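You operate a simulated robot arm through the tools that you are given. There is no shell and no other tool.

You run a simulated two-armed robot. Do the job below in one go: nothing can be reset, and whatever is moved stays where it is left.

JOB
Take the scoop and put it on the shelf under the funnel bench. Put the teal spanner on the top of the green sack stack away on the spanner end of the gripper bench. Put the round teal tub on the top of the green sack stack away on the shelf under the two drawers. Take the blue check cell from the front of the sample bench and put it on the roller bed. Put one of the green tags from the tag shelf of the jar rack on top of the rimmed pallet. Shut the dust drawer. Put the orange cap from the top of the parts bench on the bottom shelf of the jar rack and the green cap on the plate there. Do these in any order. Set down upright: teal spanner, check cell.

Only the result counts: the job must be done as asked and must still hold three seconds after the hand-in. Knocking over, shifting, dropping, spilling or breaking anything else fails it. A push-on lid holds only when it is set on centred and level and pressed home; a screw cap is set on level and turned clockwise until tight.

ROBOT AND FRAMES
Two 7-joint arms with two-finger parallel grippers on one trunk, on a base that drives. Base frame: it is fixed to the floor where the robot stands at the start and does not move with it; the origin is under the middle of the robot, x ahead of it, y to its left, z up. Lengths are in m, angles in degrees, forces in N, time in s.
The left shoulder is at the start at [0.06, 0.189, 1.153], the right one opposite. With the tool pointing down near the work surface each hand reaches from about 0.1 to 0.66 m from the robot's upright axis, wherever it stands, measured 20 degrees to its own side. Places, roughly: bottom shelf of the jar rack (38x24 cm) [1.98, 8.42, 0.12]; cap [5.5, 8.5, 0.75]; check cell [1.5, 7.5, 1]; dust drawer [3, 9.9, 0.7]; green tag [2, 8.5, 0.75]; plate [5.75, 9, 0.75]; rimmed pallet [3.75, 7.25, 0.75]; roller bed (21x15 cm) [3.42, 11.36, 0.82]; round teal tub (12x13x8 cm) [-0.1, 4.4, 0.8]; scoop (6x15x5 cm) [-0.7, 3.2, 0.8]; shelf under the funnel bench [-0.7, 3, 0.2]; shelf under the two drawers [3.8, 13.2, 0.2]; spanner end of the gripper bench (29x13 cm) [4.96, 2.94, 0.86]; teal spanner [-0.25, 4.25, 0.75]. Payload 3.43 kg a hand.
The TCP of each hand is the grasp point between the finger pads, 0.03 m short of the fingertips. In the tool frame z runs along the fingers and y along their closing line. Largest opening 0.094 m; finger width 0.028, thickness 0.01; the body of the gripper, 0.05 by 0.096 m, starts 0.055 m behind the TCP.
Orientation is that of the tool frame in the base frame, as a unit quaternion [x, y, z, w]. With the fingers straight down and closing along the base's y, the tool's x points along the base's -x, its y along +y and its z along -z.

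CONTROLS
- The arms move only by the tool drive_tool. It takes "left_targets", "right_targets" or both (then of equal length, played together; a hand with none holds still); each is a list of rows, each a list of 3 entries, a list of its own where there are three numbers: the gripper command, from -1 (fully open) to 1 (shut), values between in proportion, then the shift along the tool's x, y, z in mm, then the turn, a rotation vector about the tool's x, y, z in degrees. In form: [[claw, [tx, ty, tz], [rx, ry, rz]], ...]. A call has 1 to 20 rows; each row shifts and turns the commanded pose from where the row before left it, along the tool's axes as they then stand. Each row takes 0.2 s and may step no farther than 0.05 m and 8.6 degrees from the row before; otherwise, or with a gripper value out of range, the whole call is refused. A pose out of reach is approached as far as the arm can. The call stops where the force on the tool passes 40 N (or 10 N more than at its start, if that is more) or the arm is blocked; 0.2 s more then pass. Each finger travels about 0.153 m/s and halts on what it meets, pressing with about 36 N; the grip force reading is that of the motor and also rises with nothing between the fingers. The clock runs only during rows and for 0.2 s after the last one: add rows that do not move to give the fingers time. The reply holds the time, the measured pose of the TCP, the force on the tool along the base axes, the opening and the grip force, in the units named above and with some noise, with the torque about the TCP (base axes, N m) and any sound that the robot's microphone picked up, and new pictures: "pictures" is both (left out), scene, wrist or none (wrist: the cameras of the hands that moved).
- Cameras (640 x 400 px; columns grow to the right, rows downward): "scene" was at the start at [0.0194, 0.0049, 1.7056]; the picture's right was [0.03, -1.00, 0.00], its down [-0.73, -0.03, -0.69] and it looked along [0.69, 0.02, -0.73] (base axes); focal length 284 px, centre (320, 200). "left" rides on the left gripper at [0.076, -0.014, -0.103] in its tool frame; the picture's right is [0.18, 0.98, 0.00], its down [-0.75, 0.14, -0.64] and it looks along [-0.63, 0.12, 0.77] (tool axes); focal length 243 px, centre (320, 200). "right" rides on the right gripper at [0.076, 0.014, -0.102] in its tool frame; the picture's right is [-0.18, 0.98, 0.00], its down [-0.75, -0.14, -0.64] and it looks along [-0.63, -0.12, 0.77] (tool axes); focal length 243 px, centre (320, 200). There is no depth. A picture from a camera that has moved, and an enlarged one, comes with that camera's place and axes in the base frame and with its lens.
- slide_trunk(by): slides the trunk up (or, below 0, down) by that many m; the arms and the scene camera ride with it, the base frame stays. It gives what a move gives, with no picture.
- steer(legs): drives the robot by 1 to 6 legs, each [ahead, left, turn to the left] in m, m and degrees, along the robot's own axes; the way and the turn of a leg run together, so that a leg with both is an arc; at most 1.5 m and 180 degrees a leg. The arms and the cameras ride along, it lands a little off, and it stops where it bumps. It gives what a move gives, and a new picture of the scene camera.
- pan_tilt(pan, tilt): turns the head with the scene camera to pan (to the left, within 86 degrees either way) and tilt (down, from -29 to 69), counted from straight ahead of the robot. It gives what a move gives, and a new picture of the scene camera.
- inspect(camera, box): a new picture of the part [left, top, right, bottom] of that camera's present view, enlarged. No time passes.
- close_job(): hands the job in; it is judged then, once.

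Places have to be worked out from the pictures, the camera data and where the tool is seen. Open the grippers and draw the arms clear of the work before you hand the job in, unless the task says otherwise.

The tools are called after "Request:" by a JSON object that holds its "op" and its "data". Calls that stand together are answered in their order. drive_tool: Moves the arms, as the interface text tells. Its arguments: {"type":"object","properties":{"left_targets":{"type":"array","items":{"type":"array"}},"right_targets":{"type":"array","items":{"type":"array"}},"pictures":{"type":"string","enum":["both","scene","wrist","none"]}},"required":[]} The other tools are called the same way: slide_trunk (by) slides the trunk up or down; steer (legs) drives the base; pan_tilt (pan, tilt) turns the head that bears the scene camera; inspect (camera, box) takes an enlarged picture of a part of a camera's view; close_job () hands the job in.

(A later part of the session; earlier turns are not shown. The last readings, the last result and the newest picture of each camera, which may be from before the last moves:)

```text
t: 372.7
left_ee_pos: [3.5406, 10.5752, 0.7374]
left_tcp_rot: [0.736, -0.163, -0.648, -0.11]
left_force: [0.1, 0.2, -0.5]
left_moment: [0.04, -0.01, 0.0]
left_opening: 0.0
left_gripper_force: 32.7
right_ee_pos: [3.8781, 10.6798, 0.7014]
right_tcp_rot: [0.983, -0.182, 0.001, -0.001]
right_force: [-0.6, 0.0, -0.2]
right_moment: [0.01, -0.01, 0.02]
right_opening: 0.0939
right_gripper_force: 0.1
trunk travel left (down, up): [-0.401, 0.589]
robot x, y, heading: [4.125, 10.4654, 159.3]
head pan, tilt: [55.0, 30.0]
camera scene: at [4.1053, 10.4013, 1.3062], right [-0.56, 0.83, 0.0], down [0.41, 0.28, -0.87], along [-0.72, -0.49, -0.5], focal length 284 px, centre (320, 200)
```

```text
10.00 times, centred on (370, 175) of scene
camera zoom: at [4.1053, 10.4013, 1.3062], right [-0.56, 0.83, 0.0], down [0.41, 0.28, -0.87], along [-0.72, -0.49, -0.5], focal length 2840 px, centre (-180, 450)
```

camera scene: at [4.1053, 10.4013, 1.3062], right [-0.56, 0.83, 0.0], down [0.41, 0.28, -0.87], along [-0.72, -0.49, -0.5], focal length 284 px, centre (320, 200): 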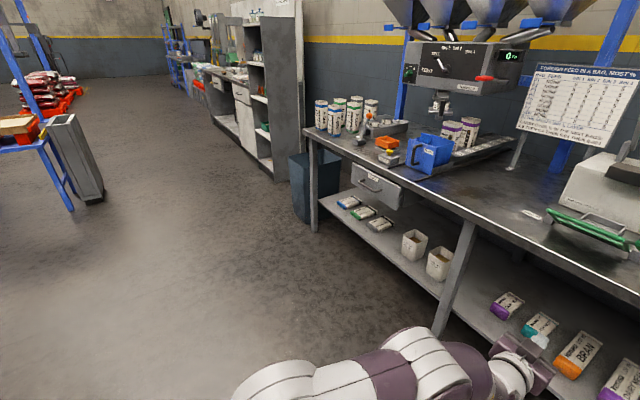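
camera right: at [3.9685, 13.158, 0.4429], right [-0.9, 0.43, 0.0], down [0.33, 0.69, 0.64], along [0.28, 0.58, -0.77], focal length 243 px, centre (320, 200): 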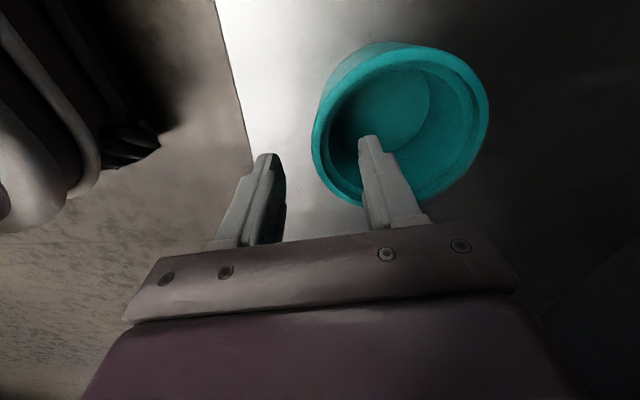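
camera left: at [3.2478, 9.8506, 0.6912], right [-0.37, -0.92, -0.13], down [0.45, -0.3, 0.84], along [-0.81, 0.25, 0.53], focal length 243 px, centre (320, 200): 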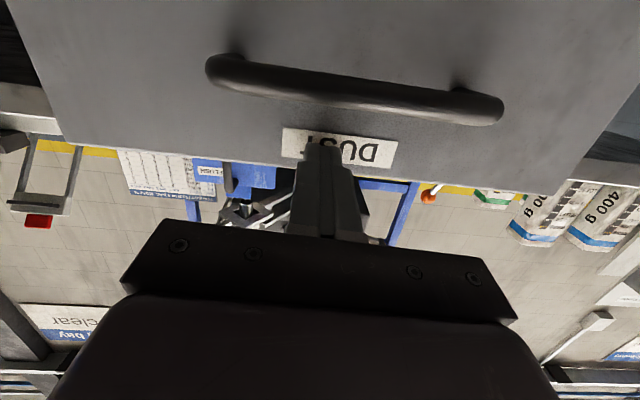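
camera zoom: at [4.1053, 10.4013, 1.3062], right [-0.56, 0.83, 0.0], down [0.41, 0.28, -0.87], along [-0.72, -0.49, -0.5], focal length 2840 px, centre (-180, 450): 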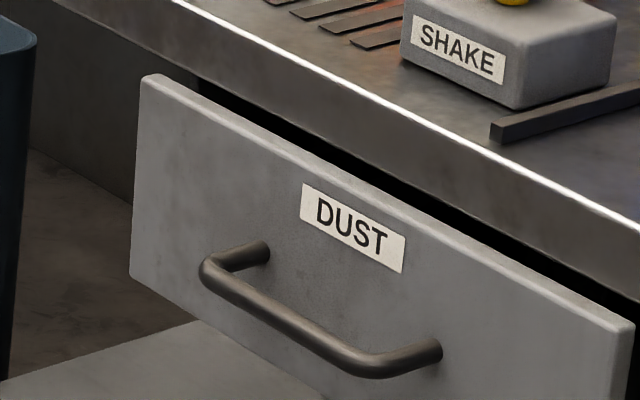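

About 2 cm of gap seems to remain at the side. I return to the drawer, pull the hand back a little to gain arm stroke, and push again with the arm to see whether it moves further.

Request:
{"op": "drive_tool", "data": {"left_targets": [[1, [5, 0, -35], [0, 0, 0]], [1, [5, 0, -35], [0, 0, 0]], [1, [0, 0, 0], [0, 0, 0]]], "pictures": "none"}}

Request:
{"op": "pan_tilt", "data": {"pan": 0, "tilt": 35}}

Request:
{"op": "steer", "data": {"legs": [[0, 0.8, -1.5], [0.27, 0, 0]]}}

Request:
{"op": "drive_tool", "data": {"left_targets": [[1, [0, 0, 0], [0, 0, 0]]], "pictures": "wrist"}}

```text
t: 373.5
left_ee_pos: [3.5936, 10.5519, 0.7389]
left_tcp_rot: [0.736, -0.163, -0.647, -0.11]
left_force: [-0.4, -0.2, 0.6]
left_moment: [0.03, 0.01, 0.02]
left_opening: 0.0002
left_gripper_force: 33.0
left hand out of reach, approached as far as the arm can: row 2
right_ee_pos: [3.8778, 10.679, 0.7029]
right_tcp_rot: [0.984, -0.18, 0.001, -0.001]
right_force: [0.6, 0.5, 0.1]
right_moment: [0.01, -0.01, -0.03]
right_opening: 0.0939
right_gripper_force: 0.0
trunk travel left (down, up): [-0.401, 0.589]
robot x, y, heading: [4.1256, 10.4702, 159.0]
head pan, tilt: [55.0, 30.0]
```

```text
t: 374.7
left_ee_pos: [3.5931, 10.5508, 0.7384]
left_tcp_rot: [0.736, -0.163, -0.648, -0.109]
left_force: [0.8, 0.1, -0.1]
left_moment: [-0.01, 0.02, 0.03]
left_opening: 0.0
left_gripper_force: 33.0
right_ee_pos: [3.8777, 10.6807, 0.7014]
right_tcp_rot: [0.983, -0.181, 0.001, 0.001]
right_force: [-0.4, 0.0, -0.1]
right_moment: [-0.01, 0.01, 0.04]
right_opening: 0.0941
right_gripper_force: 0.1
trunk travel left (down, up): [-0.401, 0.589]
robot x, y, heading: [4.1263, 10.4697, 159.4]
head pan, tilt: [0.0, 35.0]
camera scene: at [4.0979, 10.4833, 1.2984], right [0.36, 0.93, 0.0], down [0.54, -0.2, -0.82], along [-0.77, 0.29, -0.57], focal length 284 px, centre (320, 200)
```

scene: 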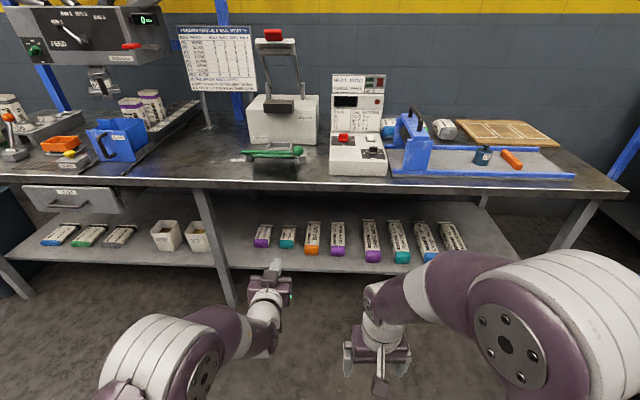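

```text
t: 380.6
left_ee_pos: [3.0454, 9.9354, 0.738]
left_tcp_rot: [0.733, -0.177, -0.645, -0.123]
left_force: [-0.7, -0.5, -0.3]
left_moment: [0.0, 0.04, 0.0]
left_opening: 0.0
left_gripper_force: 33.2
right_ee_pos: [3.3346, 10.051, 0.7019]
right_tcp_rot: [0.98, -0.2, 0.0, 0.0]
right_force: [0.0, 0.5, 0.1]
right_moment: [0.0, 0.01, 0.0]
right_opening: 0.0941
right_gripper_force: 0.1
trunk travel left (down, up): [-0.401, 0.589]
robot x, y, heading: [3.5765, 9.8281, 156.9]
head pan, tilt: [0.0, 35.0]
camera scene: at [3.5458, 9.8459, 1.2984], right [0.39, 0.92, 0.0], down [0.53, -0.23, -0.82], along [-0.75, 0.32, -0.57], focal length 284 px, centre (320, 200)
```

scene: 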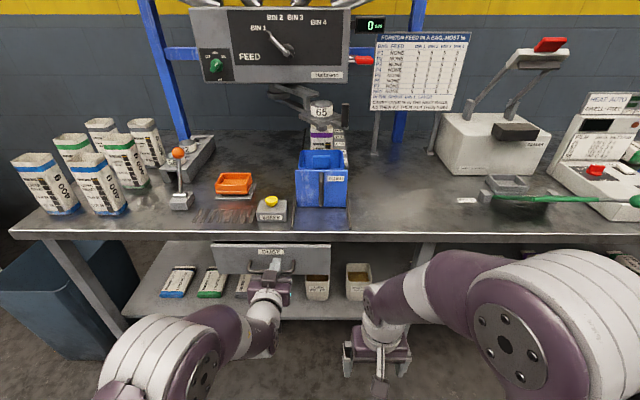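

```text
t: 381.0
left_ee_pos: [3.0455, 9.9355, 0.739]
left_tcp_rot: [0.733, -0.178, -0.645, -0.123]
left_force: [-0.6, -0.7, -0.5]
left_moment: [0.01, 0.01, 0.0]
left_opening: 0.0
left_gripper_force: 32.8
right_ee_pos: [3.3344, 10.051, 0.7033]
right_tcp_rot: [0.98, -0.2, 0.0, -0.002]
right_force: [0.1, -0.6, 0.3]
right_moment: [-0.03, 0.03, 0.0]
right_opening: 0.0941
right_gripper_force: 0.1
trunk travel left (down, up): [-0.401, 0.589]
robot x, y, heading: [3.5752, 9.832, 156.7]
head pan, tilt: [0.0, 35.0]
camera left: at [3.1519, 9.898, 0.6762], right [-0.39, -0.91, -0.13], down [0.44, -0.31, 0.84], along [-0.81, 0.27, 0.52], focal length 243 px, centre (320, 200)
```

left: 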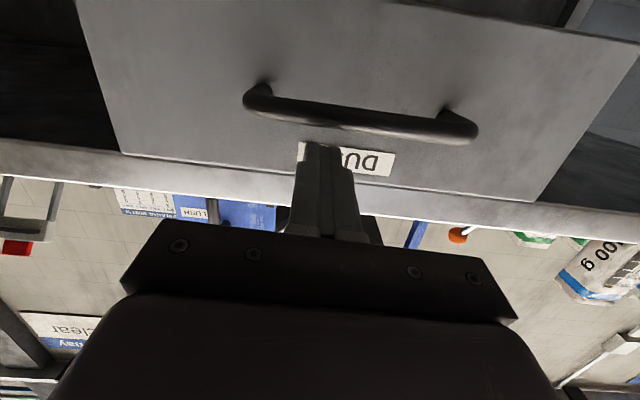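

The tip is about 2 cm from the drawer face. I push with the arm in 5 mm steps up to the force limit.

Request:
{"op": "drive_tool", "data": {"left_targets": [[1, [-0.7, 0, 5], [0, 0, 0]], [1, [-0.7, 0, 5], [0, 0, 0]], [1, [-0.7, 0, 5], [0, 0, 0]], [1, [-0.7, 0, 5], [0, 0, 0]], [1, [-0.7, 0, 5], [0, 0, 0]], [1, [-0.7, 0, 5], [0, 0, 0]], [1, [-0.7, 0, 5], [0, 0, 0]], [1, [-0.7, 0, 5], [0, 0, 0]], [1, [-0.7, 0, 5], [0, 0, 0]], [1, [-0.7, 0, 5], [0, 0, 0]]], "pictures": "wrist"}}

```text
t: 382.3
left_ee_pos: [3.0252, 9.9428, 0.738]
left_tcp_rot: [0.733, -0.179, -0.645, -0.123]
left_force: [29.3, -12.5, 12.7]
left_moment: [0.36, 0.59, 0.07]
left_opening: 0.0
left_gripper_force: 32.8
right_ee_pos: [3.3384, 10.0492, 0.7049]
right_tcp_rot: [0.98, -0.201, -0.002, 0.0]
right_force: [0.0, -0.4, -0.4]
right_moment: [0.03, 0.01, 0.01]
right_opening: 0.0939
right_gripper_force: 0.1
trunk travel left (down, up): [-0.401, 0.589]
robot x, y, heading: [3.5809, 9.8311, 156.6]
head pan, tilt: [0.0, 35.0]
stopped in row 6 (left hand): the force on the tool passed its limit at 47 N (the readings are from after the stop); the commanded pose is now the measured one
camera left: at [3.1316, 9.9067, 0.6756], right [-0.39, -0.91, -0.13], down [0.44, -0.31, 0.84], along [-0.81, 0.27, 0.52], focal length 243 px, centre (320, 200)
```

left: 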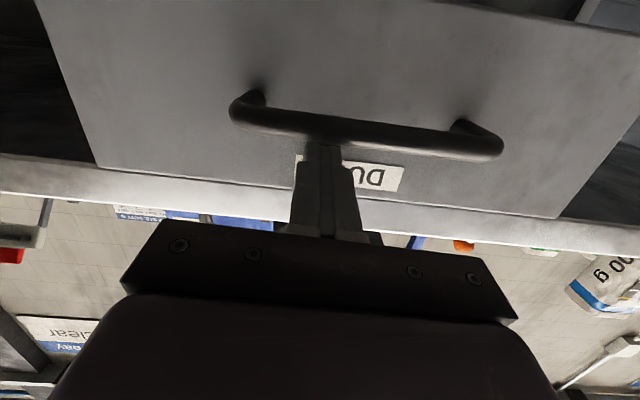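

The drawer is hard against a stop (47 N, no further movement). I look with the right hand's camera at the gap beside the drawer.

Request:
{"op": "inspect", "data": {"camera": "right", "box": [0, 0, 640, 400]}}

Request:
{"op": "inspect", "data": {"camera": "scene", "box": [190, 220, 350, 320]}}

```text
1.00 times, centred on (320, 200) of right (not enlarged: the box is as wide or as high as the picture)
camera zoom: at [3.4037, 10.007, 0.8062], right [-0.55, -0.83, 0.0], down [-0.64, 0.42, 0.64], along [-0.54, 0.36, -0.76], focal length 243 px, centre (320, 200)
```

zoom: 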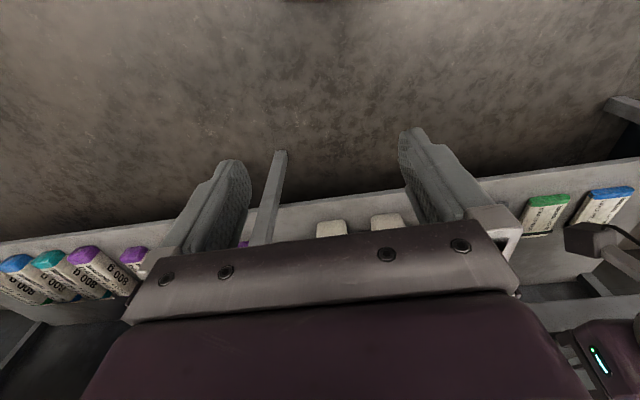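

```text
4.00 times, centred on (270, 270) of scene
camera zoom: at [3.553, 9.8431, 1.2989], right [0.39, 0.92, 0.0], down [0.52, -0.22, -0.82], along [-0.76, 0.32, -0.57], focal length 1136 px, centre (520, -80)
```

zoom: 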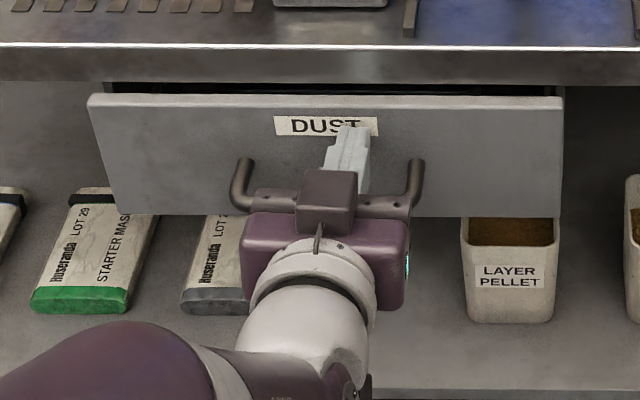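

It's against a firm stop, but I want to see into the gap from above. I back the left hand off and bring the right hand's camera over the gap.

Request:
{"op": "drive_tool", "data": {"left_targets": [[1, [0, 0, -30], [0, 0, 0]], [1, [0, 0, -30], [0, 0, 0]], [1, [0, 0, 0], [0, 0, 0]], [1, [0, 0, 0], [0, 0, 0]], [1, [0, 0, 0], [0, 0, 0]], [1, [0, 0, 0], [0, 0, 0]], [1, [0, 0, 0], [0, 0, 0]], [1, [0, 0, 0], [0, 0, 0]], [1, [0, 0, 0], [0, 0, 0]], [1, [0, 0, 0], [0, 0, 0]], [1, [0, 0, 0], [0, 0, 0]], [1, [0, 0, 0], [0, 0, 0]]], "right_targets": [[-1, [0, 0, -40], [0, 0, 0]], [-1, [0, 0, -40], [0, 0, 0]], [-1, [0, 0, -40], [0, 0, 0]], [-1, [0, 0, -40], [0, 0, 0]], [-1, [0, 0, -45], [0, 0, 0]], [-1, [0, 0, -45], [0, 0, 0]], [-1, [-42, 14, 0], [0, 0, 0]], [-1, [-42, 14, 0], [0, 0, 0]], [-1, [-42, 14, 0], [0, 0, 0]], [-1, [-42, 14, 0], [0, 0, 0]], [-1, [-42, 14, 0], [0, 0, 0]], [-1, [0, 0, 0], [0, 0, 0]]], "pictures": "both"}}

```text
t: 384.9
left_ee_pos: [3.053, 9.9345, 0.7512]
left_tcp_rot: [0.737, -0.18, -0.64, -0.123]
left_force: [0.6, 0.8, 0.0]
left_moment: [0.0, 0.05, 0.0]
left_opening: 0.0
left_gripper_force: 33.5
left hand out of reach, approached as far as the arm can: row 2
right_ee_pos: [3.1543, 10.065, 0.7474]
right_tcp_rot: [0.98, -0.2, 0.0, 0.0]
right_force: [0.2, -0.1, -0.8]
right_moment: [0.01, 0.01, -0.04]
right_opening: 0.0943
right_gripper_force: 0.1
right hand out of reach, approached as far as the arm can: row 3, 4, 5, 6, 7, 8, 9, 10, 11
trunk travel left (down, up): [-0.401, 0.589]
robot x, y, heading: [3.5728, 9.8342, 156.7]
head pan, tilt: [0.0, 35.0]
camera scene: at [3.5475, 9.8452, 1.2985], right [0.39, 0.92, 0.0], down [0.53, -0.23, -0.82], along [-0.75, 0.32, -0.57], focal length 284 px, centre (320, 200)
camera right: at [3.2185, 10.0237, 0.8508], right [-0.56, -0.83, 0.0], down [-0.64, 0.43, 0.64], along [-0.53, 0.36, -0.77], focal length 243 px, centre (320, 200)
camera left: at [3.1596, 9.898, 0.6893], right [-0.39, -0.91, -0.13], down [0.43, -0.31, 0.85], along [-0.81, 0.28, 0.51], focal length 243 px, centre (320, 200)
```

scene: 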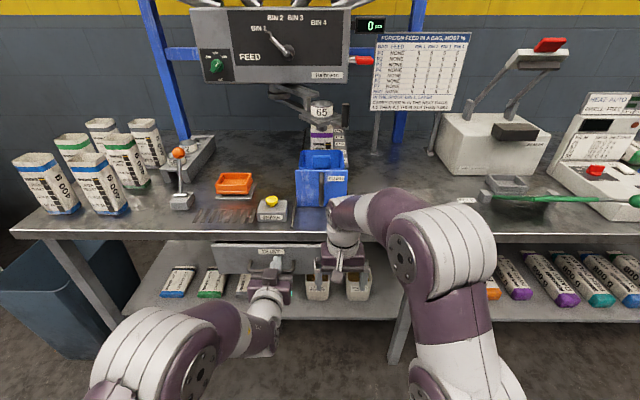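
right: 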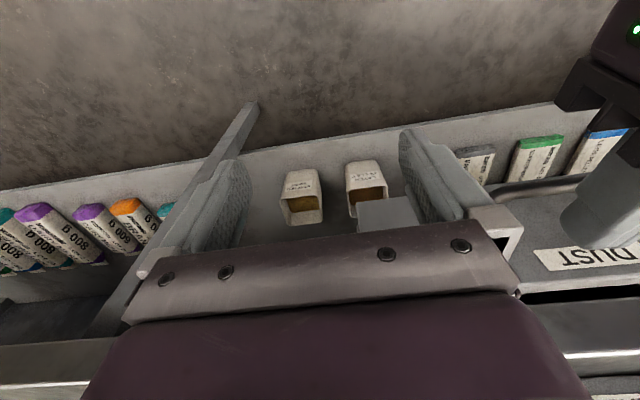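
left: 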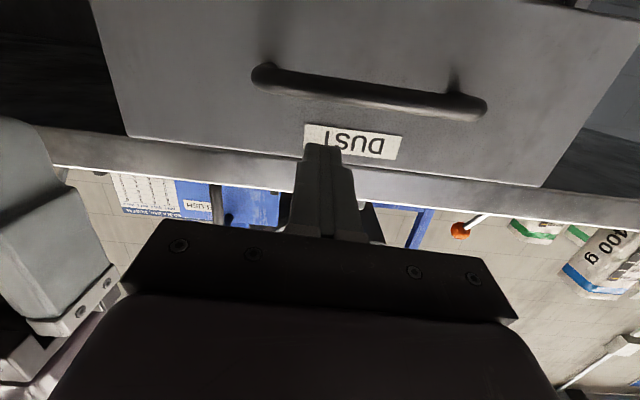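

I still can't judge the gap. I back off, lower the camera to table height and look at the drawer from the side.

Request:
{"op": "steer", "data": {"legs": [[-0.3, 0, 0], [0, -0.55, 0]]}}

Request:
{"op": "slide_trunk", "data": {"by": -0.38}}

Request:
{"op": "pan_tilt", "data": {"pan": 55, "tilt": 12}}

Request:
{"op": "inspect", "data": {"camera": "scene", "box": [260, 150, 440, 270]}}

```text
t: 389.7
left_ee_pos: [3.5435, 10.3221, 0.7499]
left_tcp_rot: [0.737, -0.18, -0.64, -0.122]
left_force: [0.1, -0.9, 1.0]
left_moment: [0.01, 0.01, 0.02]
left_opening: 0.0
left_gripper_force: 33.6
right_ee_pos: [3.6451, 10.454, 0.7473]
right_tcp_rot: [0.98, -0.2, 0.0, 0.001]
right_force: [-0.1, -0.1, -0.7]
right_moment: [-0.02, 0.0, 0.0]
right_opening: 0.0941
right_gripper_force: 0.1
trunk travel left (down, up): [-0.401, 0.589]
robot x, y, heading: [4.0686, 10.2215, 156.9]
head pan, tilt: [0.0, 35.0]
camera scene: at [4.0382, 10.2327, 1.2984], right [0.39, 0.92, 0.0], down [0.53, -0.23, -0.82], along [-0.75, 0.32, -0.57], focal length 284 px, centre (320, 200)
```

scene: 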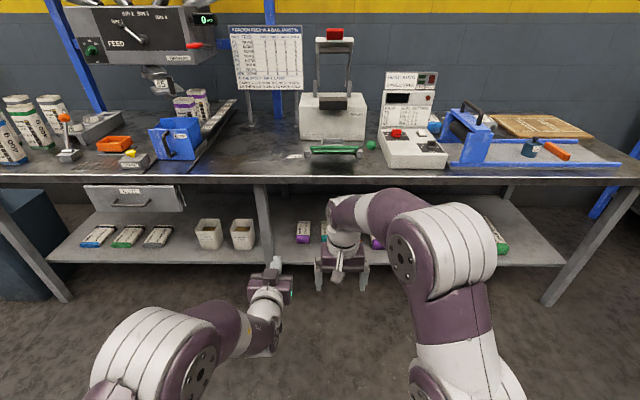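

```text
t: 393.4
left_ee_pos: [3.5429, 10.3225, 0.3708]
left_tcp_rot: [0.737, -0.18, -0.64, -0.122]
left_force: [-0.1, -0.1, 0.3]
left_moment: [0.01, 0.01, 0.0]
left_opening: 0.0
left_gripper_force: 33.0
right_ee_pos: [3.646, 10.4527, 0.37]
right_tcp_rot: [0.98, -0.2, 0.0, 0.0]
right_force: [-0.2, 0.3, -0.3]
right_moment: [0.0, 0.0, 0.04]
right_opening: 0.094
right_gripper_force: 0.1
trunk travel left (down, up): [-0.021, 0.969]
robot x, y, heading: [4.0658, 10.2207, 156.8]
head pan, tilt: [0.0, 35.0]
```

```text
t: 394.6
left_ee_pos: [3.5437, 10.3228, 0.3708]
left_tcp_rot: [0.737, -0.179, -0.641, -0.121]
left_force: [-0.8, 0.7, 0.2]
left_moment: [0.01, -0.02, 0.03]
left_opening: 0.0002
left_gripper_force: 32.8
right_ee_pos: [3.6435, 10.4523, 0.3692]
right_tcp_rot: [0.98, -0.201, 0.0, 0.0]
right_force: [0.1, 0.2, -0.4]
right_moment: [0.0, -0.03, 0.01]
right_opening: 0.0938
right_gripper_force: 0.0
trunk travel left (down, up): [-0.021, 0.969]
robot x, y, heading: [4.0677, 10.2171, 156.8]
head pan, tilt: [55.0, 12.0]
camera scene: at [4.0398, 10.1485, 0.9553], right [-0.53, 0.85, 0.0], down [0.18, 0.11, -0.98], along [-0.83, -0.52, -0.21], focal length 284 px, centre (320, 200)
```

scene: 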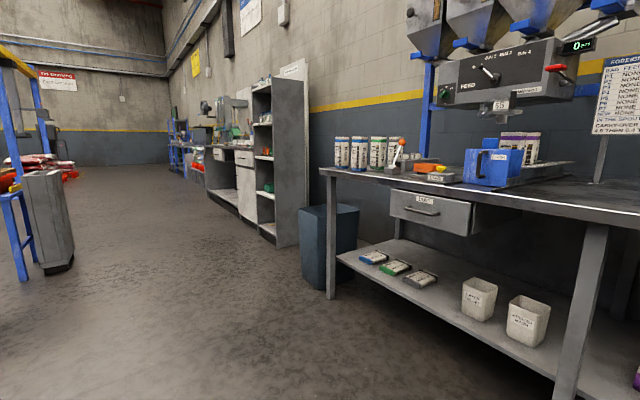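

```text
3.33 times, centred on (350, 210) of scene
camera zoom: at [4.0398, 10.1485, 0.9553], right [-0.53, 0.85, 0.0], down [0.18, 0.11, -0.98], along [-0.83, -0.52, -0.21], focal length 947 px, centre (220, 167)
```

zoom: 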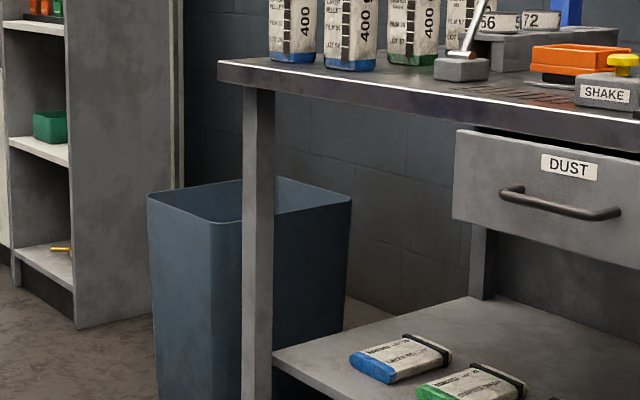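

Request:
{"op": "inspect", "data": {"camera": "scene", "box": [380, 175, 490, 245]}}

Request:
{"op": "inspect", "data": {"camera": "scene", "box": [450, 190, 500, 240]}}

```text
5.71 times, centred on (435, 210) of scene
camera zoom: at [4.0398, 10.1485, 0.9553], right [-0.53, 0.85, 0.0], down [0.18, 0.11, -0.98], along [-0.83, -0.52, -0.21], focal length 1623 px, centre (-337, 143)
```

zoom: 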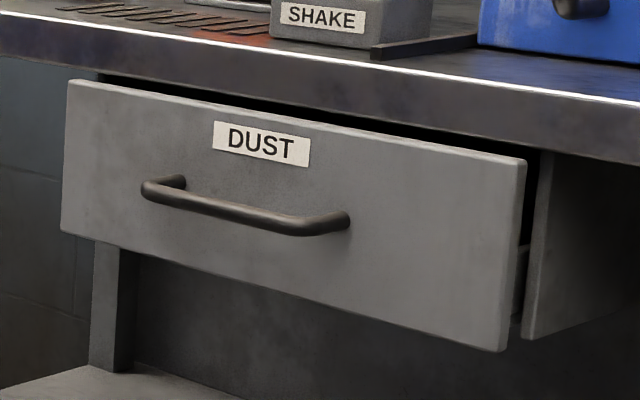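

```text
8.00 times, centred on (475, 215) of scene
camera zoom: at [4.0398, 10.1485, 0.9553], right [-0.53, 0.85, 0.0], down [0.18, 0.11, -0.98], along [-0.83, -0.52, -0.21], focal length 2272 px, centre (-920, 80)
```

zoom: 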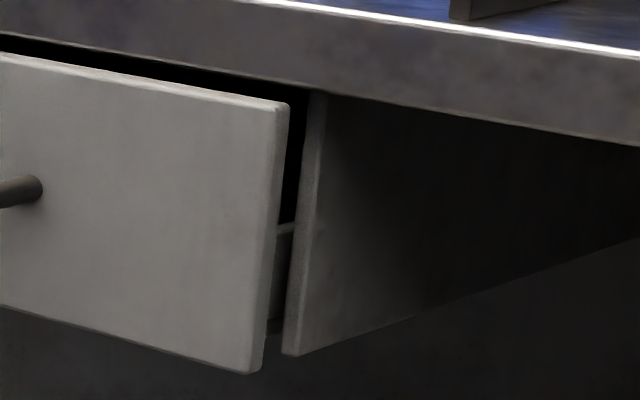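

The push stopped at exactly the same place twice (142 N and 47 N), which is a rigid end stop. The drawer is home as far as it goes. I move on: raise the trunk and turn the left hand back to pointing down.

Request:
{"op": "pan_tilt", "data": {"pan": 0, "tilt": 30}}

Request:
{"op": "slide_trunk", "data": {"by": 0.4}}

Request:
{"op": "slide_trunk", "data": {"by": 0.36}}

Request:
{"op": "drive_tool", "data": {"left_targets": [[1, [0, 0, -20], [0, 8.5, 0]], [1, [0, 0, -20], [0, 8.5, 0]], [1, [0, 0, 0], [0, 8.5, 0]], [1, [0, 0, 0], [0, 8.5, 0]], [1, [0, 0, 0], [0, 8.5, 0]], [1, [0, 0, 0], [0, 8.5, 0]], [1, [0, 0, 0], [0, 8.5, 0]], [1, [0, 0, 0], [0, 8.5, 0]], [1, [0, 0, 0], [0, 8.5, 0]], [1, [0, 0, 0], [0, 5, 0]], [1, [0, 0, 0], [0, 0, 0]]], "pictures": "scene"}}

```text
t: 395.9
left_ee_pos: [3.5428, 10.3218, 0.37]
left_tcp_rot: [0.738, -0.179, -0.64, -0.121]
left_force: [-0.4, 0.2, -0.1]
left_moment: [-0.01, 0.01, 0.02]
left_opening: 0.0
left_gripper_force: 33.0
right_ee_pos: [3.6448, 10.4532, 0.3692]
right_tcp_rot: [0.98, -0.2, -0.001, 0.0]
right_force: [-0.7, -0.8, 0.0]
right_moment: [-0.02, 0.01, -0.04]
right_opening: 0.094
right_gripper_force: 0.1
trunk travel left (down, up): [-0.021, 0.969]
robot x, y, heading: [4.0654, 10.2177, 157.0]
head pan, tilt: [0.0, 30.0]
camera scene: at [4.0358, 10.2331, 0.9263], right [0.39, 0.92, 0.0], down [0.46, -0.2, -0.87], along [-0.8, 0.34, -0.5], focal length 284 px, centre (320, 200)
```

scene: 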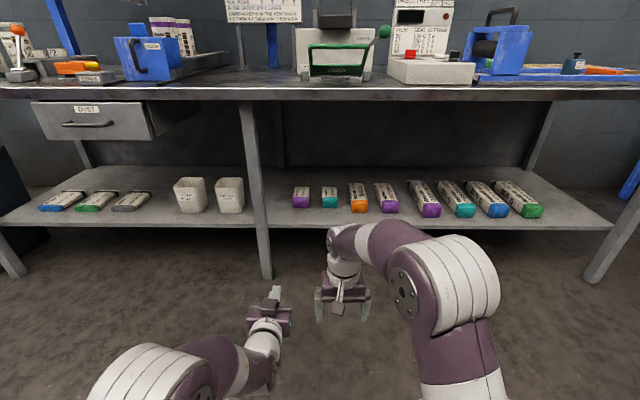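

```text
t: 399.7
left_ee_pos: [3.5427, 10.3216, 0.7701]
left_tcp_rot: [0.737, -0.178, -0.641, -0.121]
left_force: [0.3, 0.0, 0.1]
left_moment: [-0.01, 0.02, -0.01]
left_opening: 0.0
left_gripper_force: 32.6
right_ee_pos: [3.6448, 10.4531, 0.7688]
right_tcp_rot: [0.98, -0.2, 0.0, 0.0]
right_force: [0.0, 0.0, 0.6]
right_moment: [-0.02, 0.03, 0.0]
right_opening: 0.0938
right_gripper_force: 0.1
trunk travel left (down, up): [-0.421, 0.569]
robot x, y, heading: [4.0603, 10.2206, 156.7]
head pan, tilt: [0.0, 30.0]
```

```text
t: 403.2
left_ee_pos: [3.5434, 10.3225, 1.1301]
left_tcp_rot: [0.737, -0.179, -0.64, -0.121]
left_force: [-0.3, 0.2, -1.0]
left_moment: [0.02, 0.02, 0.02]
left_opening: 0.0
left_gripper_force: 32.4
right_ee_pos: [3.6443, 10.453, 1.1273]
right_tcp_rot: [0.98, -0.2, 0.001, 0.0]
right_force: [-0.5, -0.7, 0.1]
right_moment: [0.0, -0.01, -0.01]
right_opening: 0.094
right_gripper_force: 0.2
trunk travel left (down, up): [-0.781, 0.209]
robot x, y, heading: [4.0655, 10.222, 157.1]
head pan, tilt: [0.0, 30.0]
```

```text
t: 405.6
left_ee_pos: [3.5823, 10.3043, 1.1342]
left_tcp_rot: [0.976, -0.216, -0.003, 0.024]
left_force: [0.1, -0.2, -0.2]
left_moment: [-0.04, 0.0, -0.01]
left_opening: 0.0
left_gripper_force: 33.0
left hand out of reach, approached as far as the arm can: row 10
right_ee_pos: [3.6463, 10.4524, 1.1289]
right_tcp_rot: [0.98, -0.201, 0.0, 0.0]
right_force: [-0.5, -0.3, 0.1]
right_moment: [-0.01, 0.01, -0.04]
right_opening: 0.094
right_gripper_force: 0.0
trunk travel left (down, up): [-0.781, 0.209]
robot x, y, heading: [4.0649, 10.2198, 157.0]
head pan, tilt: [0.0, 30.0]
camera scene: at [4.0359, 10.2332, 1.6862], right [0.39, 0.92, 0.0], down [0.46, -0.2, -0.87], along [-0.8, 0.34, -0.5], focal length 284 px, centre (320, 200)
```

scene: 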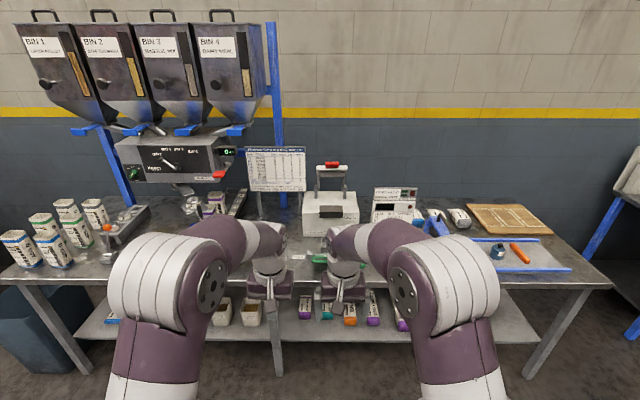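

Before leaving I want one decisive check of the drawer: sighting along the bench's front edge. I tuck both hands in and move along the bench so I can look back down the edge line.

Request:
{"op": "drive_tool", "data": {"left_targets": [[-1, [40, 15, 0], [0, 0, 0]], [-1, [40, 15, 0], [0, 0, 0]], [-1, [40, 15, 0], [0, 0, 0]], [-1, [40, 15, 0], [0, 0, 0]], [-1, [40, 15, 0], [0, 0, 0]], [-1, [0, 0, 0], [0, 0, 0]]], "right_targets": [[-1, [40, -15, 0], [0, 0, 0]], [-1, [40, -15, 0], [0, 0, 0]], [-1, [40, -15, 0], [0, 0, 0]], [-1, [40, -15, 0], [0, 0, 0]], [-1, [0, 0, 0], [0, 0, 0]], [-1, [0, 0, 0], [0, 0, 0]]], "pictures": "none"}}

Request:
{"op": "steer", "data": {"legs": [[0.45, -1.4, 0]]}}

Request:
{"op": "pan_tilt", "data": {"pan": 78, "tilt": 25}}

```text
t: 407.0
left_ee_pos: [3.7287, 10.151, 1.1396]
left_tcp_rot: [0.976, -0.216, -0.004, 0.025]
left_force: [0.5, 0.9, 0.8]
left_moment: [-0.01, 0.02, 0.02]
left_opening: 0.0941
left_gripper_force: 0.0
right_ee_pos: [3.8136, 10.4448, 1.1275]
right_tcp_rot: [0.98, -0.201, 0.0, 0.001]
right_force: [0.0, -0.5, -0.1]
right_moment: [-0.02, 0.0, 0.0]
right_opening: 0.0942
right_gripper_force: 0.1
trunk travel left (down, up): [-0.781, 0.209]
robot x, y, heading: [4.0675, 10.2231, 157.0]
head pan, tilt: [0.0, 30.0]
```

```text
t: 414.3
left_ee_pos: [3.8788, 11.6225, 1.1408]
left_tcp_rot: [0.973, -0.231, -0.005, 0.024]
left_force: [1.0, -0.2, -0.8]
left_moment: [-0.02, -0.03, 0.05]
left_opening: 0.0941
left_gripper_force: 0.0
right_ee_pos: [3.9727, 11.9132, 1.1277]
right_tcp_rot: [0.977, -0.215, 0.0, 0.0]
right_force: [0.1, 0.1, 1.1]
right_moment: [-0.02, 0.01, 0.03]
right_opening: 0.0938
right_gripper_force: 0.1
trunk travel left (down, up): [-0.781, 0.209]
robot x, y, heading: [4.217, 11.6809, 155.0]
head pan, tilt: [0.0, 30.0]
camera scene: at [4.1866, 11.6948, 1.6862], right [0.42, 0.91, 0.0], down [0.45, -0.21, -0.87], along [-0.79, 0.36, -0.5], focal length 284 px, centre (320, 200)
```

scene: 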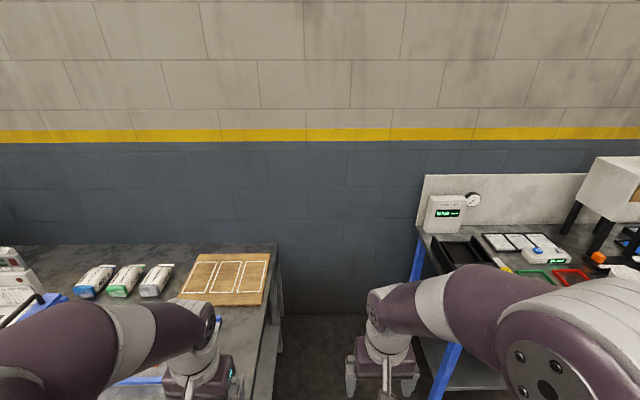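

```text
t: 415.8
left_ee_pos: [3.8776, 11.623, 1.1409]
left_tcp_rot: [0.973, -0.23, -0.004, 0.024]
left_force: [0.3, -0.7, -0.1]
left_moment: [0.04, 0.01, 0.0]
left_opening: 0.0938
left_gripper_force: 0.1
right_ee_pos: [3.9731, 11.9145, 1.1292]
right_tcp_rot: [0.977, -0.215, 0.0, 0.0]
right_force: [-0.3, 0.2, 0.2]
right_moment: [0.02, 0.02, 0.0]
right_opening: 0.0938
right_gripper_force: 0.1
trunk travel left (down, up): [-0.781, 0.209]
robot x, y, heading: [4.2162, 11.6796, 155.3]
head pan, tilt: [78.0, 25.0]
camera scene: at [4.2132, 11.5832, 1.6942], right [-0.8, 0.6, 0.0], down [0.25, 0.34, -0.91], along [-0.54, -0.72, -0.42], focal length 284 px, centre (320, 200)
```

scene: 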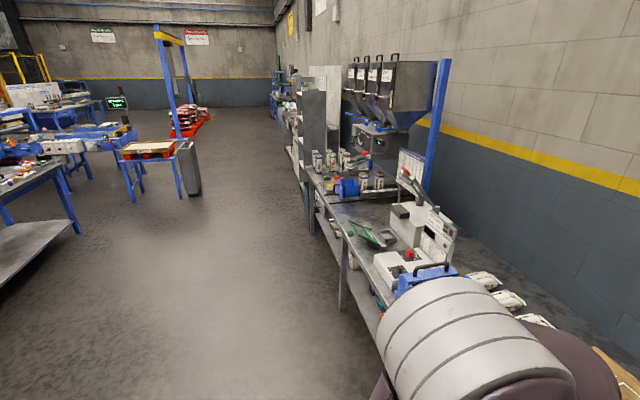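

Request:
{"op": "inspect", "data": {"camera": "scene", "box": [295, 170, 345, 220]}}

Request:
{"op": "inspect", "data": {"camera": "scene", "box": [305, 185, 330, 210]}}

```text
8.00 times, centred on (320, 195) of scene
camera zoom: at [4.2132, 11.5832, 1.6942], right [-0.8, 0.6, 0.0], down [0.25, 0.34, -0.91], along [-0.54, -0.72, -0.42], focal length 2272 px, centre (320, 240)
```

zoom: 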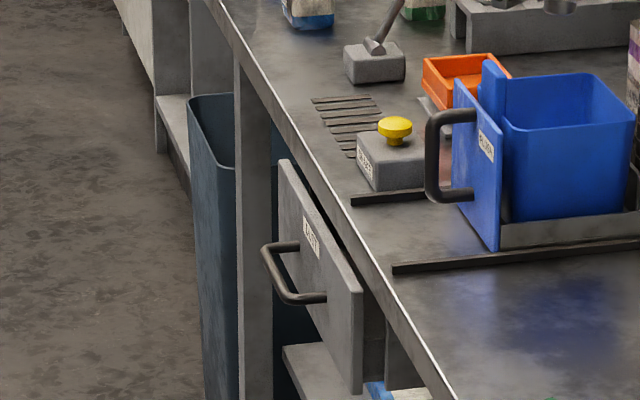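

```text
16.00 times, centred on (318, 198) of scene
camera zoom: at [4.2132, 11.5832, 1.6942], right [-0.8, 0.6, 0.0], down [0.25, 0.34, -0.91], along [-0.54, -0.72, -0.42], focal length 4544 px, centre (360, 240)
```

zoom: 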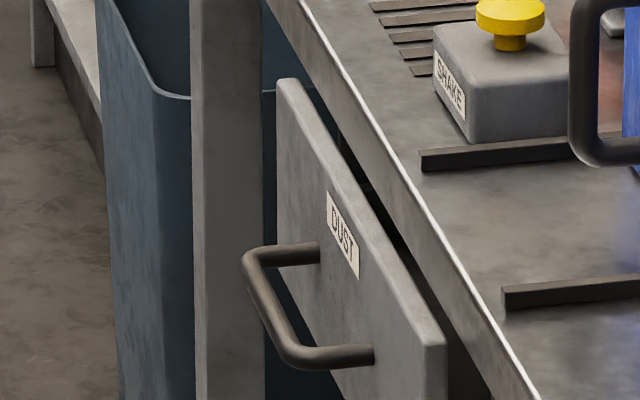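

Sighting along the edge, the drawer front is still about 1.6 cm proud of the table face with a gap behind it, so I shouldn't trust it's fully shut. I'll go back, take its handle, pull it open a little to look inside, and then push it home again.

Request:
{"op": "pan_tilt", "data": {"pan": 0, "tilt": 40}}

Request:
{"op": "steer", "data": {"legs": [[-0.3, 0, 0], [0, 1.4, 0], [0, 0.5, 1.0]]}}

Request:
{"op": "drive_tool", "data": {"left_targets": [[0.2, [0, 0, 0], [0, 0, -8.5]], [0.2, [0, 0, 0], [0, 0, -8.5]], [0.2, [0, 0, 0], [0, 0, -8.5]], [0.2, [0, 0, 0], [0, 0, -8.5]], [0.2, [0, 0, 0], [0, 0, -8.5]], [0.2, [0, 0, 0], [0, 0, -8.5]], [0.2, [0, 0, 0], [0, 0, -8.5]], [0.2, [0, 0, 0], [0, 0, -8.5]], [0.2, [0, 0, 0], [0, 0, -8.5]], [0.2, [0, 0, 0], [0, 0, -8.5]], [0.2, [0, 0, 0], [0, 0, -5]], [0.2, [0, 0, 0], [0, 0, 0]]], "pictures": "scene"}}

```text
t: 417.3
left_ee_pos: [3.8782, 11.6223, 1.1409]
left_tcp_rot: [0.973, -0.23, -0.005, 0.024]
left_force: [-0.4, 0.0, -0.8]
left_moment: [-0.02, -0.01, -0.01]
left_opening: 0.0937
left_gripper_force: 0.0
right_ee_pos: [3.971, 11.9138, 1.1278]
right_tcp_rot: [0.977, -0.215, 0.0, 0.0]
right_force: [0.2, 0.3, -0.2]
right_moment: [0.02, 0.0, 0.0]
right_opening: 0.0943
right_gripper_force: 0.0
trunk travel left (down, up): [-0.781, 0.209]
robot x, y, heading: [4.214, 11.6806, 155.2]
head pan, tilt: [0.0, 40.0]
camera scene: at [4.1915, 11.6926, 1.6709], right [0.42, 0.91, 0.0], down [0.58, -0.27, -0.77], along [-0.7, 0.32, -0.64], focal length 284 px, centre (320, 200)
```

scene: 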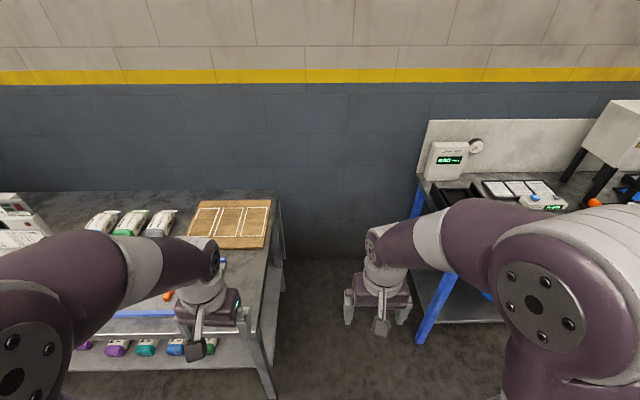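

```text
t: 428.5
left_ee_pos: [3.3604, 9.7738, 1.1401]
left_tcp_rot: [0.974, -0.224, -0.005, 0.025]
left_force: [0.3, 0.2, -1.0]
left_moment: [-0.03, -0.02, -0.01]
left_opening: 0.0941
left_gripper_force: 0.0
right_ee_pos: [3.4495, 10.0668, 1.1273]
right_tcp_rot: [0.978, -0.208, 0.0, 0.0]
right_force: [0.0, -0.2, -1.2]
right_moment: [0.0, 0.01, 0.01]
right_opening: 0.0939
right_gripper_force: 0.2
trunk travel left (down, up): [-0.781, 0.209]
robot x, y, heading: [3.6961, 9.8353, 155.9]
head pan, tilt: [0.0, 40.0]
camera scene: at [3.6722, 9.8484, 1.6709], right [0.41, 0.91, 0.0], down [0.59, -0.26, -0.77], along [-0.7, 0.31, -0.64], focal length 284 px, centre (320, 200)
```

scene: 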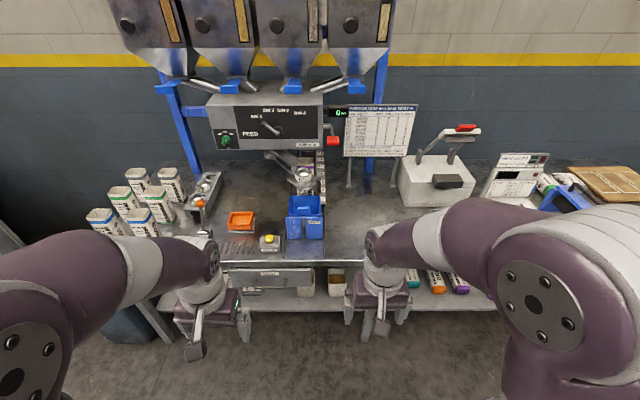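

```text
t: 431.1
left_ee_pos: [3.3608, 9.7749, 1.1394]
left_tcp_rot: [0.847, 0.531, -0.021, 0.014]
left_force: [0.1, 0.5, 0.8]
left_moment: [0.04, 0.02, -0.01]
left_opening: 0.0379
left_gripper_force: 0.1
right_ee_pos: [3.4491, 10.0658, 1.1277]
right_tcp_rot: [0.978, -0.209, 0.001, 0.0]
right_force: [1.1, -0.5, -0.6]
right_moment: [-0.03, -0.04, 0.0]
right_opening: 0.0942
right_gripper_force: 0.2
trunk travel left (down, up): [-0.781, 0.209]
robot x, y, heading: [3.6966, 9.8347, 155.5]
head pan, tilt: [0.0, 40.0]
camera scene: at [3.672, 9.848, 1.6709], right [0.41, 0.91, 0.0], down [0.59, -0.26, -0.77], along [-0.7, 0.31, -0.64], focal length 284 px, centre (320, 200)
```

scene: 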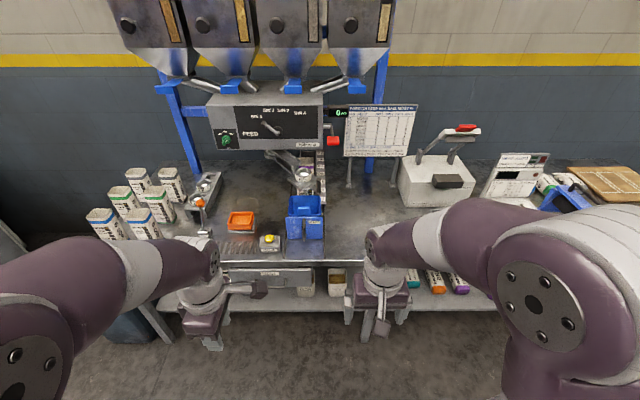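

I lower the trunk, close in 0.2 m and tilt the yawed left hand 30° forward so its fingers can straddle the handle bar without touching the table.

Request:
{"op": "slide_trunk", "data": {"by": -0.33}}

Request:
{"op": "steer", "data": {"legs": [[0.18, 0, 0]]}}

Request:
{"op": "drive_tool", "data": {"left_targets": [[0.36, [0, 0, 0], [7.5, 0, 0]], [0.36, [0, 0, 0], [7.5, 0, 0]], [0.36, [0, 0, 0], [7.5, 0, 0]], [0.36, [0, 0, 0], [7.5, 0, 0]], [0.36, [0, 0, 0], [0, 0, 0]]], "pictures": "both"}}

```text
t: 434.3
left_ee_pos: [3.3603, 9.774, 0.8105]
left_tcp_rot: [0.848, 0.53, -0.021, 0.014]
left_force: [0.3, 0.0, -1.1]
left_moment: [0.02, 0.0, 0.0]
left_opening: 0.0375
left_gripper_force: 0.1
right_ee_pos: [3.45, 10.0663, 0.7975]
right_tcp_rot: [0.978, -0.209, 0.0, 0.0]
right_force: [-0.4, 0.1, -1.2]
right_moment: [0.02, -0.05, -0.03]
right_opening: 0.094
right_gripper_force: 0.0
trunk travel left (down, up): [-0.451, 0.539]
robot x, y, heading: [3.697, 9.8347, 155.9]
head pan, tilt: [0.0, 40.0]
```

```text
t: 435.8
left_ee_pos: [3.1962, 9.8465, 0.8089]
left_tcp_rot: [0.847, 0.531, -0.02, 0.014]
left_force: [-0.7, -0.1, 0.0]
left_moment: [-0.02, -0.02, 0.0]
left_opening: 0.0375
left_gripper_force: 0.1
right_ee_pos: [3.2867, 10.139, 0.797]
right_tcp_rot: [0.978, -0.208, 0.0, 0.0]
right_force: [0.2, -0.5, 0.4]
right_moment: [-0.04, 0.0, -0.01]
right_opening: 0.0941
right_gripper_force: 0.0
trunk travel left (down, up): [-0.451, 0.539]
robot x, y, heading: [3.5335, 9.9127, 156.1]
head pan, tilt: [0.0, 40.0]
camera scene: at [3.5079, 9.9214, 1.3408], right [0.41, 0.91, 0.0], down [0.59, -0.26, -0.77], along [-0.7, 0.31, -0.64], focal length 284 px, centre (320, 200)
```

scene: 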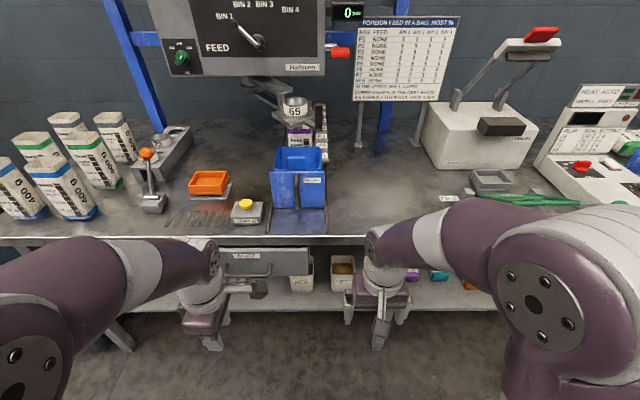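

```text
t: 437.0
left_ee_pos: [3.1576, 9.8615, 0.802]
left_tcp_rot: [0.823, 0.51, -0.156, -0.197]
left_force: [-0.3, -0.6, 0.7]
left_moment: [0.01, 0.01, 0.01]
left_opening: 0.0302
left_gripper_force: 0.2
left hand out of reach, approached as far as the arm can: row 3, 4
right_ee_pos: [3.2863, 10.1383, 0.7977]
right_tcp_rot: [0.978, -0.207, 0.0, 0.0]
right_force: [0.1, -0.4, 0.4]
right_moment: [-0.02, 0.01, -0.03]
right_opening: 0.0942
right_gripper_force: 0.1
trunk travel left (down, up): [-0.451, 0.539]
robot x, y, heading: [3.5318, 9.9087, 156.2]
head pan, tilt: [0.0, 40.0]
camera scene: at [3.5092, 9.9208, 1.3409], right [0.41, 0.91, 0.0], down [0.59, -0.26, -0.77], along [-0.7, 0.31, -0.64], focal length 284 px, centre (320, 200)
camera left: at [3.227, 9.9202, 0.8944], right [0.84, -0.23, -0.48], down [0.08, -0.84, 0.53], along [-0.53, -0.49, -0.69], focal length 243 px, centre (320, 200)
```

scene: 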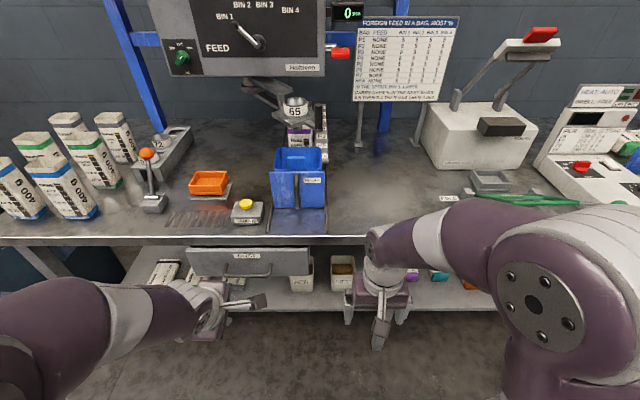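
left: 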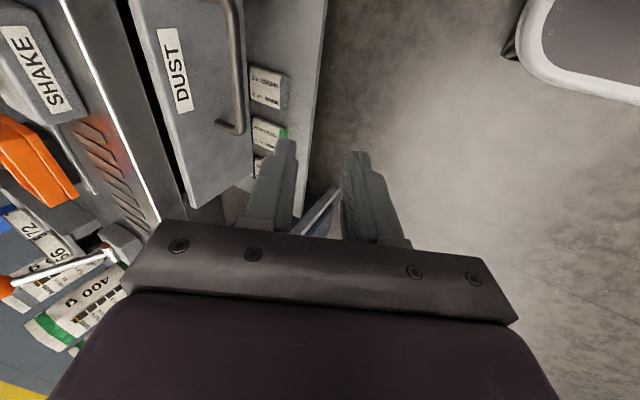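

This oblique close-up shows the table edge, the gap and the drawer front well. I enlarge it.

Request:
{"op": "inspect", "data": {"camera": "left", "box": [60, 0, 300, 210]}}

```text
1.90 times, centred on (180, 105) of left
camera zoom: at [3.227, 9.9202, 0.8944], right [0.84, -0.23, -0.48], down [0.08, -0.84, 0.53], along [-0.53, -0.49, -0.69], focal length 462 px, centre (587, 381)
```

zoom: 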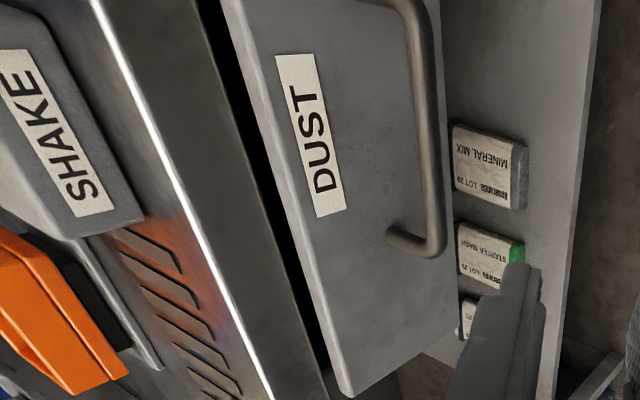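

The close-up confirms a small dark gap behind the drawer front. I bring the partly closed fingers to just above and in front of the handle bar.

Request:
{"op": "drive_tool", "data": {"left_targets": [[0.5, [7.3, -29, 28], [0, 0, 0]], [0.5, [7.3, -29, 28], [0, 0, 0]], [0.5, [7.3, -29, 28], [0, 0, 0]], [0.5, [0, 0, 0], [0, 0, 0]]], "pictures": "both"}}

```text
t: 438.0
left_ee_pos: [3.0611, 9.9314, 0.7748]
left_tcp_rot: [0.822, 0.508, -0.157, -0.206]
left_force: [0.0, -0.6, 0.1]
left_moment: [-0.01, 0.02, 0.01]
left_opening: 0.0235
left_gripper_force: 0.0
right_ee_pos: [3.2868, 10.139, 0.7983]
right_tcp_rot: [0.978, -0.208, -0.001, 0.001]
right_force: [0.0, 0.3, 0.3]
right_moment: [-0.01, 0.01, 0.0]
right_opening: 0.0942
right_gripper_force: 0.2
trunk travel left (down, up): [-0.451, 0.539]
robot x, y, heading: [3.5347, 9.907, 156.0]
head pan, tilt: [0.0, 40.0]
camera scene: at [3.5097, 9.9205, 1.3409], right [0.41, 0.91, 0.0], down [0.59, -0.26, -0.77], along [-0.7, 0.31, -0.64], focal length 284 px, centre (320, 200)
camera left: at [3.1317, 9.9865, 0.8657], right [0.84, -0.23, -0.5], down [0.08, -0.85, 0.52], along [-0.54, -0.48, -0.69], focal length 243 px, centre (320, 200)
```

scene: 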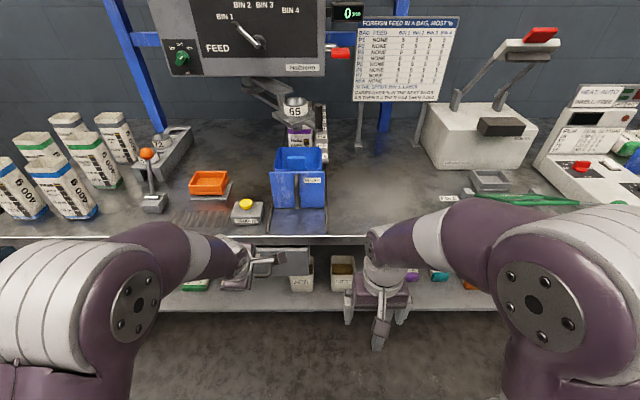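
left: 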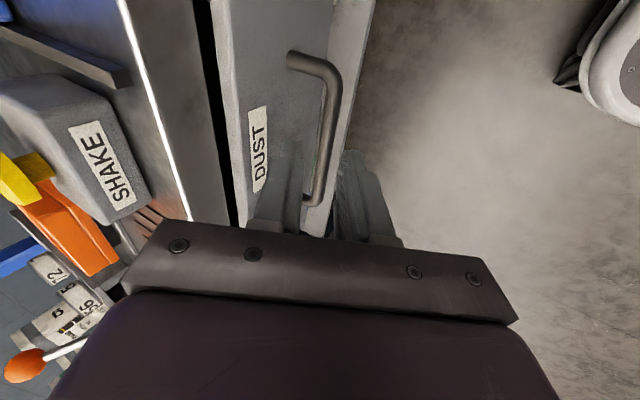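

The handle bar runs right between the two fingers. I slide the hand down along its own axis by 65 mm to straddle the bar, then close on it.

Request:
{"op": "drive_tool", "data": {"left_targets": [[0.5, [0, 1, 13], [0, 0, 0]], [0.5, [0, 1, 13], [0, 0, 0]], [0.5, [0, 1, 13], [0, 0, 0]], [0.5, [0, 0, 13], [0, 0, 0]], [0.5, [0, 0, 13], [0, 0, 0]], [0.5, [0, 0, 0], [0, 0, 0]], [1, [0, 0, 0], [0, 0, 0]], [1, [0, 0, 0], [0, 0, 0]]], "pictures": "wrist"}}

```text
t: 439.8
left_ee_pos: [3.0344, 9.9424, 0.7129]
left_tcp_rot: [0.822, 0.509, -0.155, -0.203]
left_force: [16.8, -3.0, -14.3]
left_moment: [0.37, -0.4, 1.35]
left_opening: 0.0133
left_gripper_force: 45.0
right_ee_pos: [3.2877, 10.1385, 0.7981]
right_tcp_rot: [0.978, -0.208, 0.0, -0.001]
right_force: [-0.1, 0.2, 0.8]
right_moment: [0.02, 0.03, 0.02]
right_opening: 0.0943
right_gripper_force: 0.0
trunk travel left (down, up): [-0.451, 0.539]
robot x, y, heading: [3.5301, 9.9069, 155.8]
head pan, tilt: [0.0, 40.0]
camera left: at [3.1044, 9.998, 0.8052], right [0.84, -0.23, -0.49], down [0.08, -0.85, 0.53], along [-0.54, -0.48, -0.69], focal length 243 px, centre (320, 200)
```

left: 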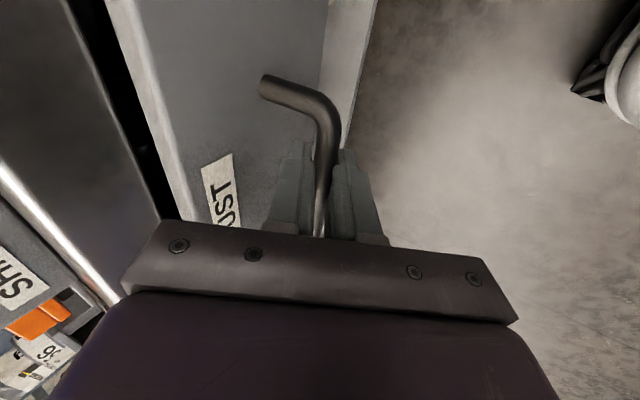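

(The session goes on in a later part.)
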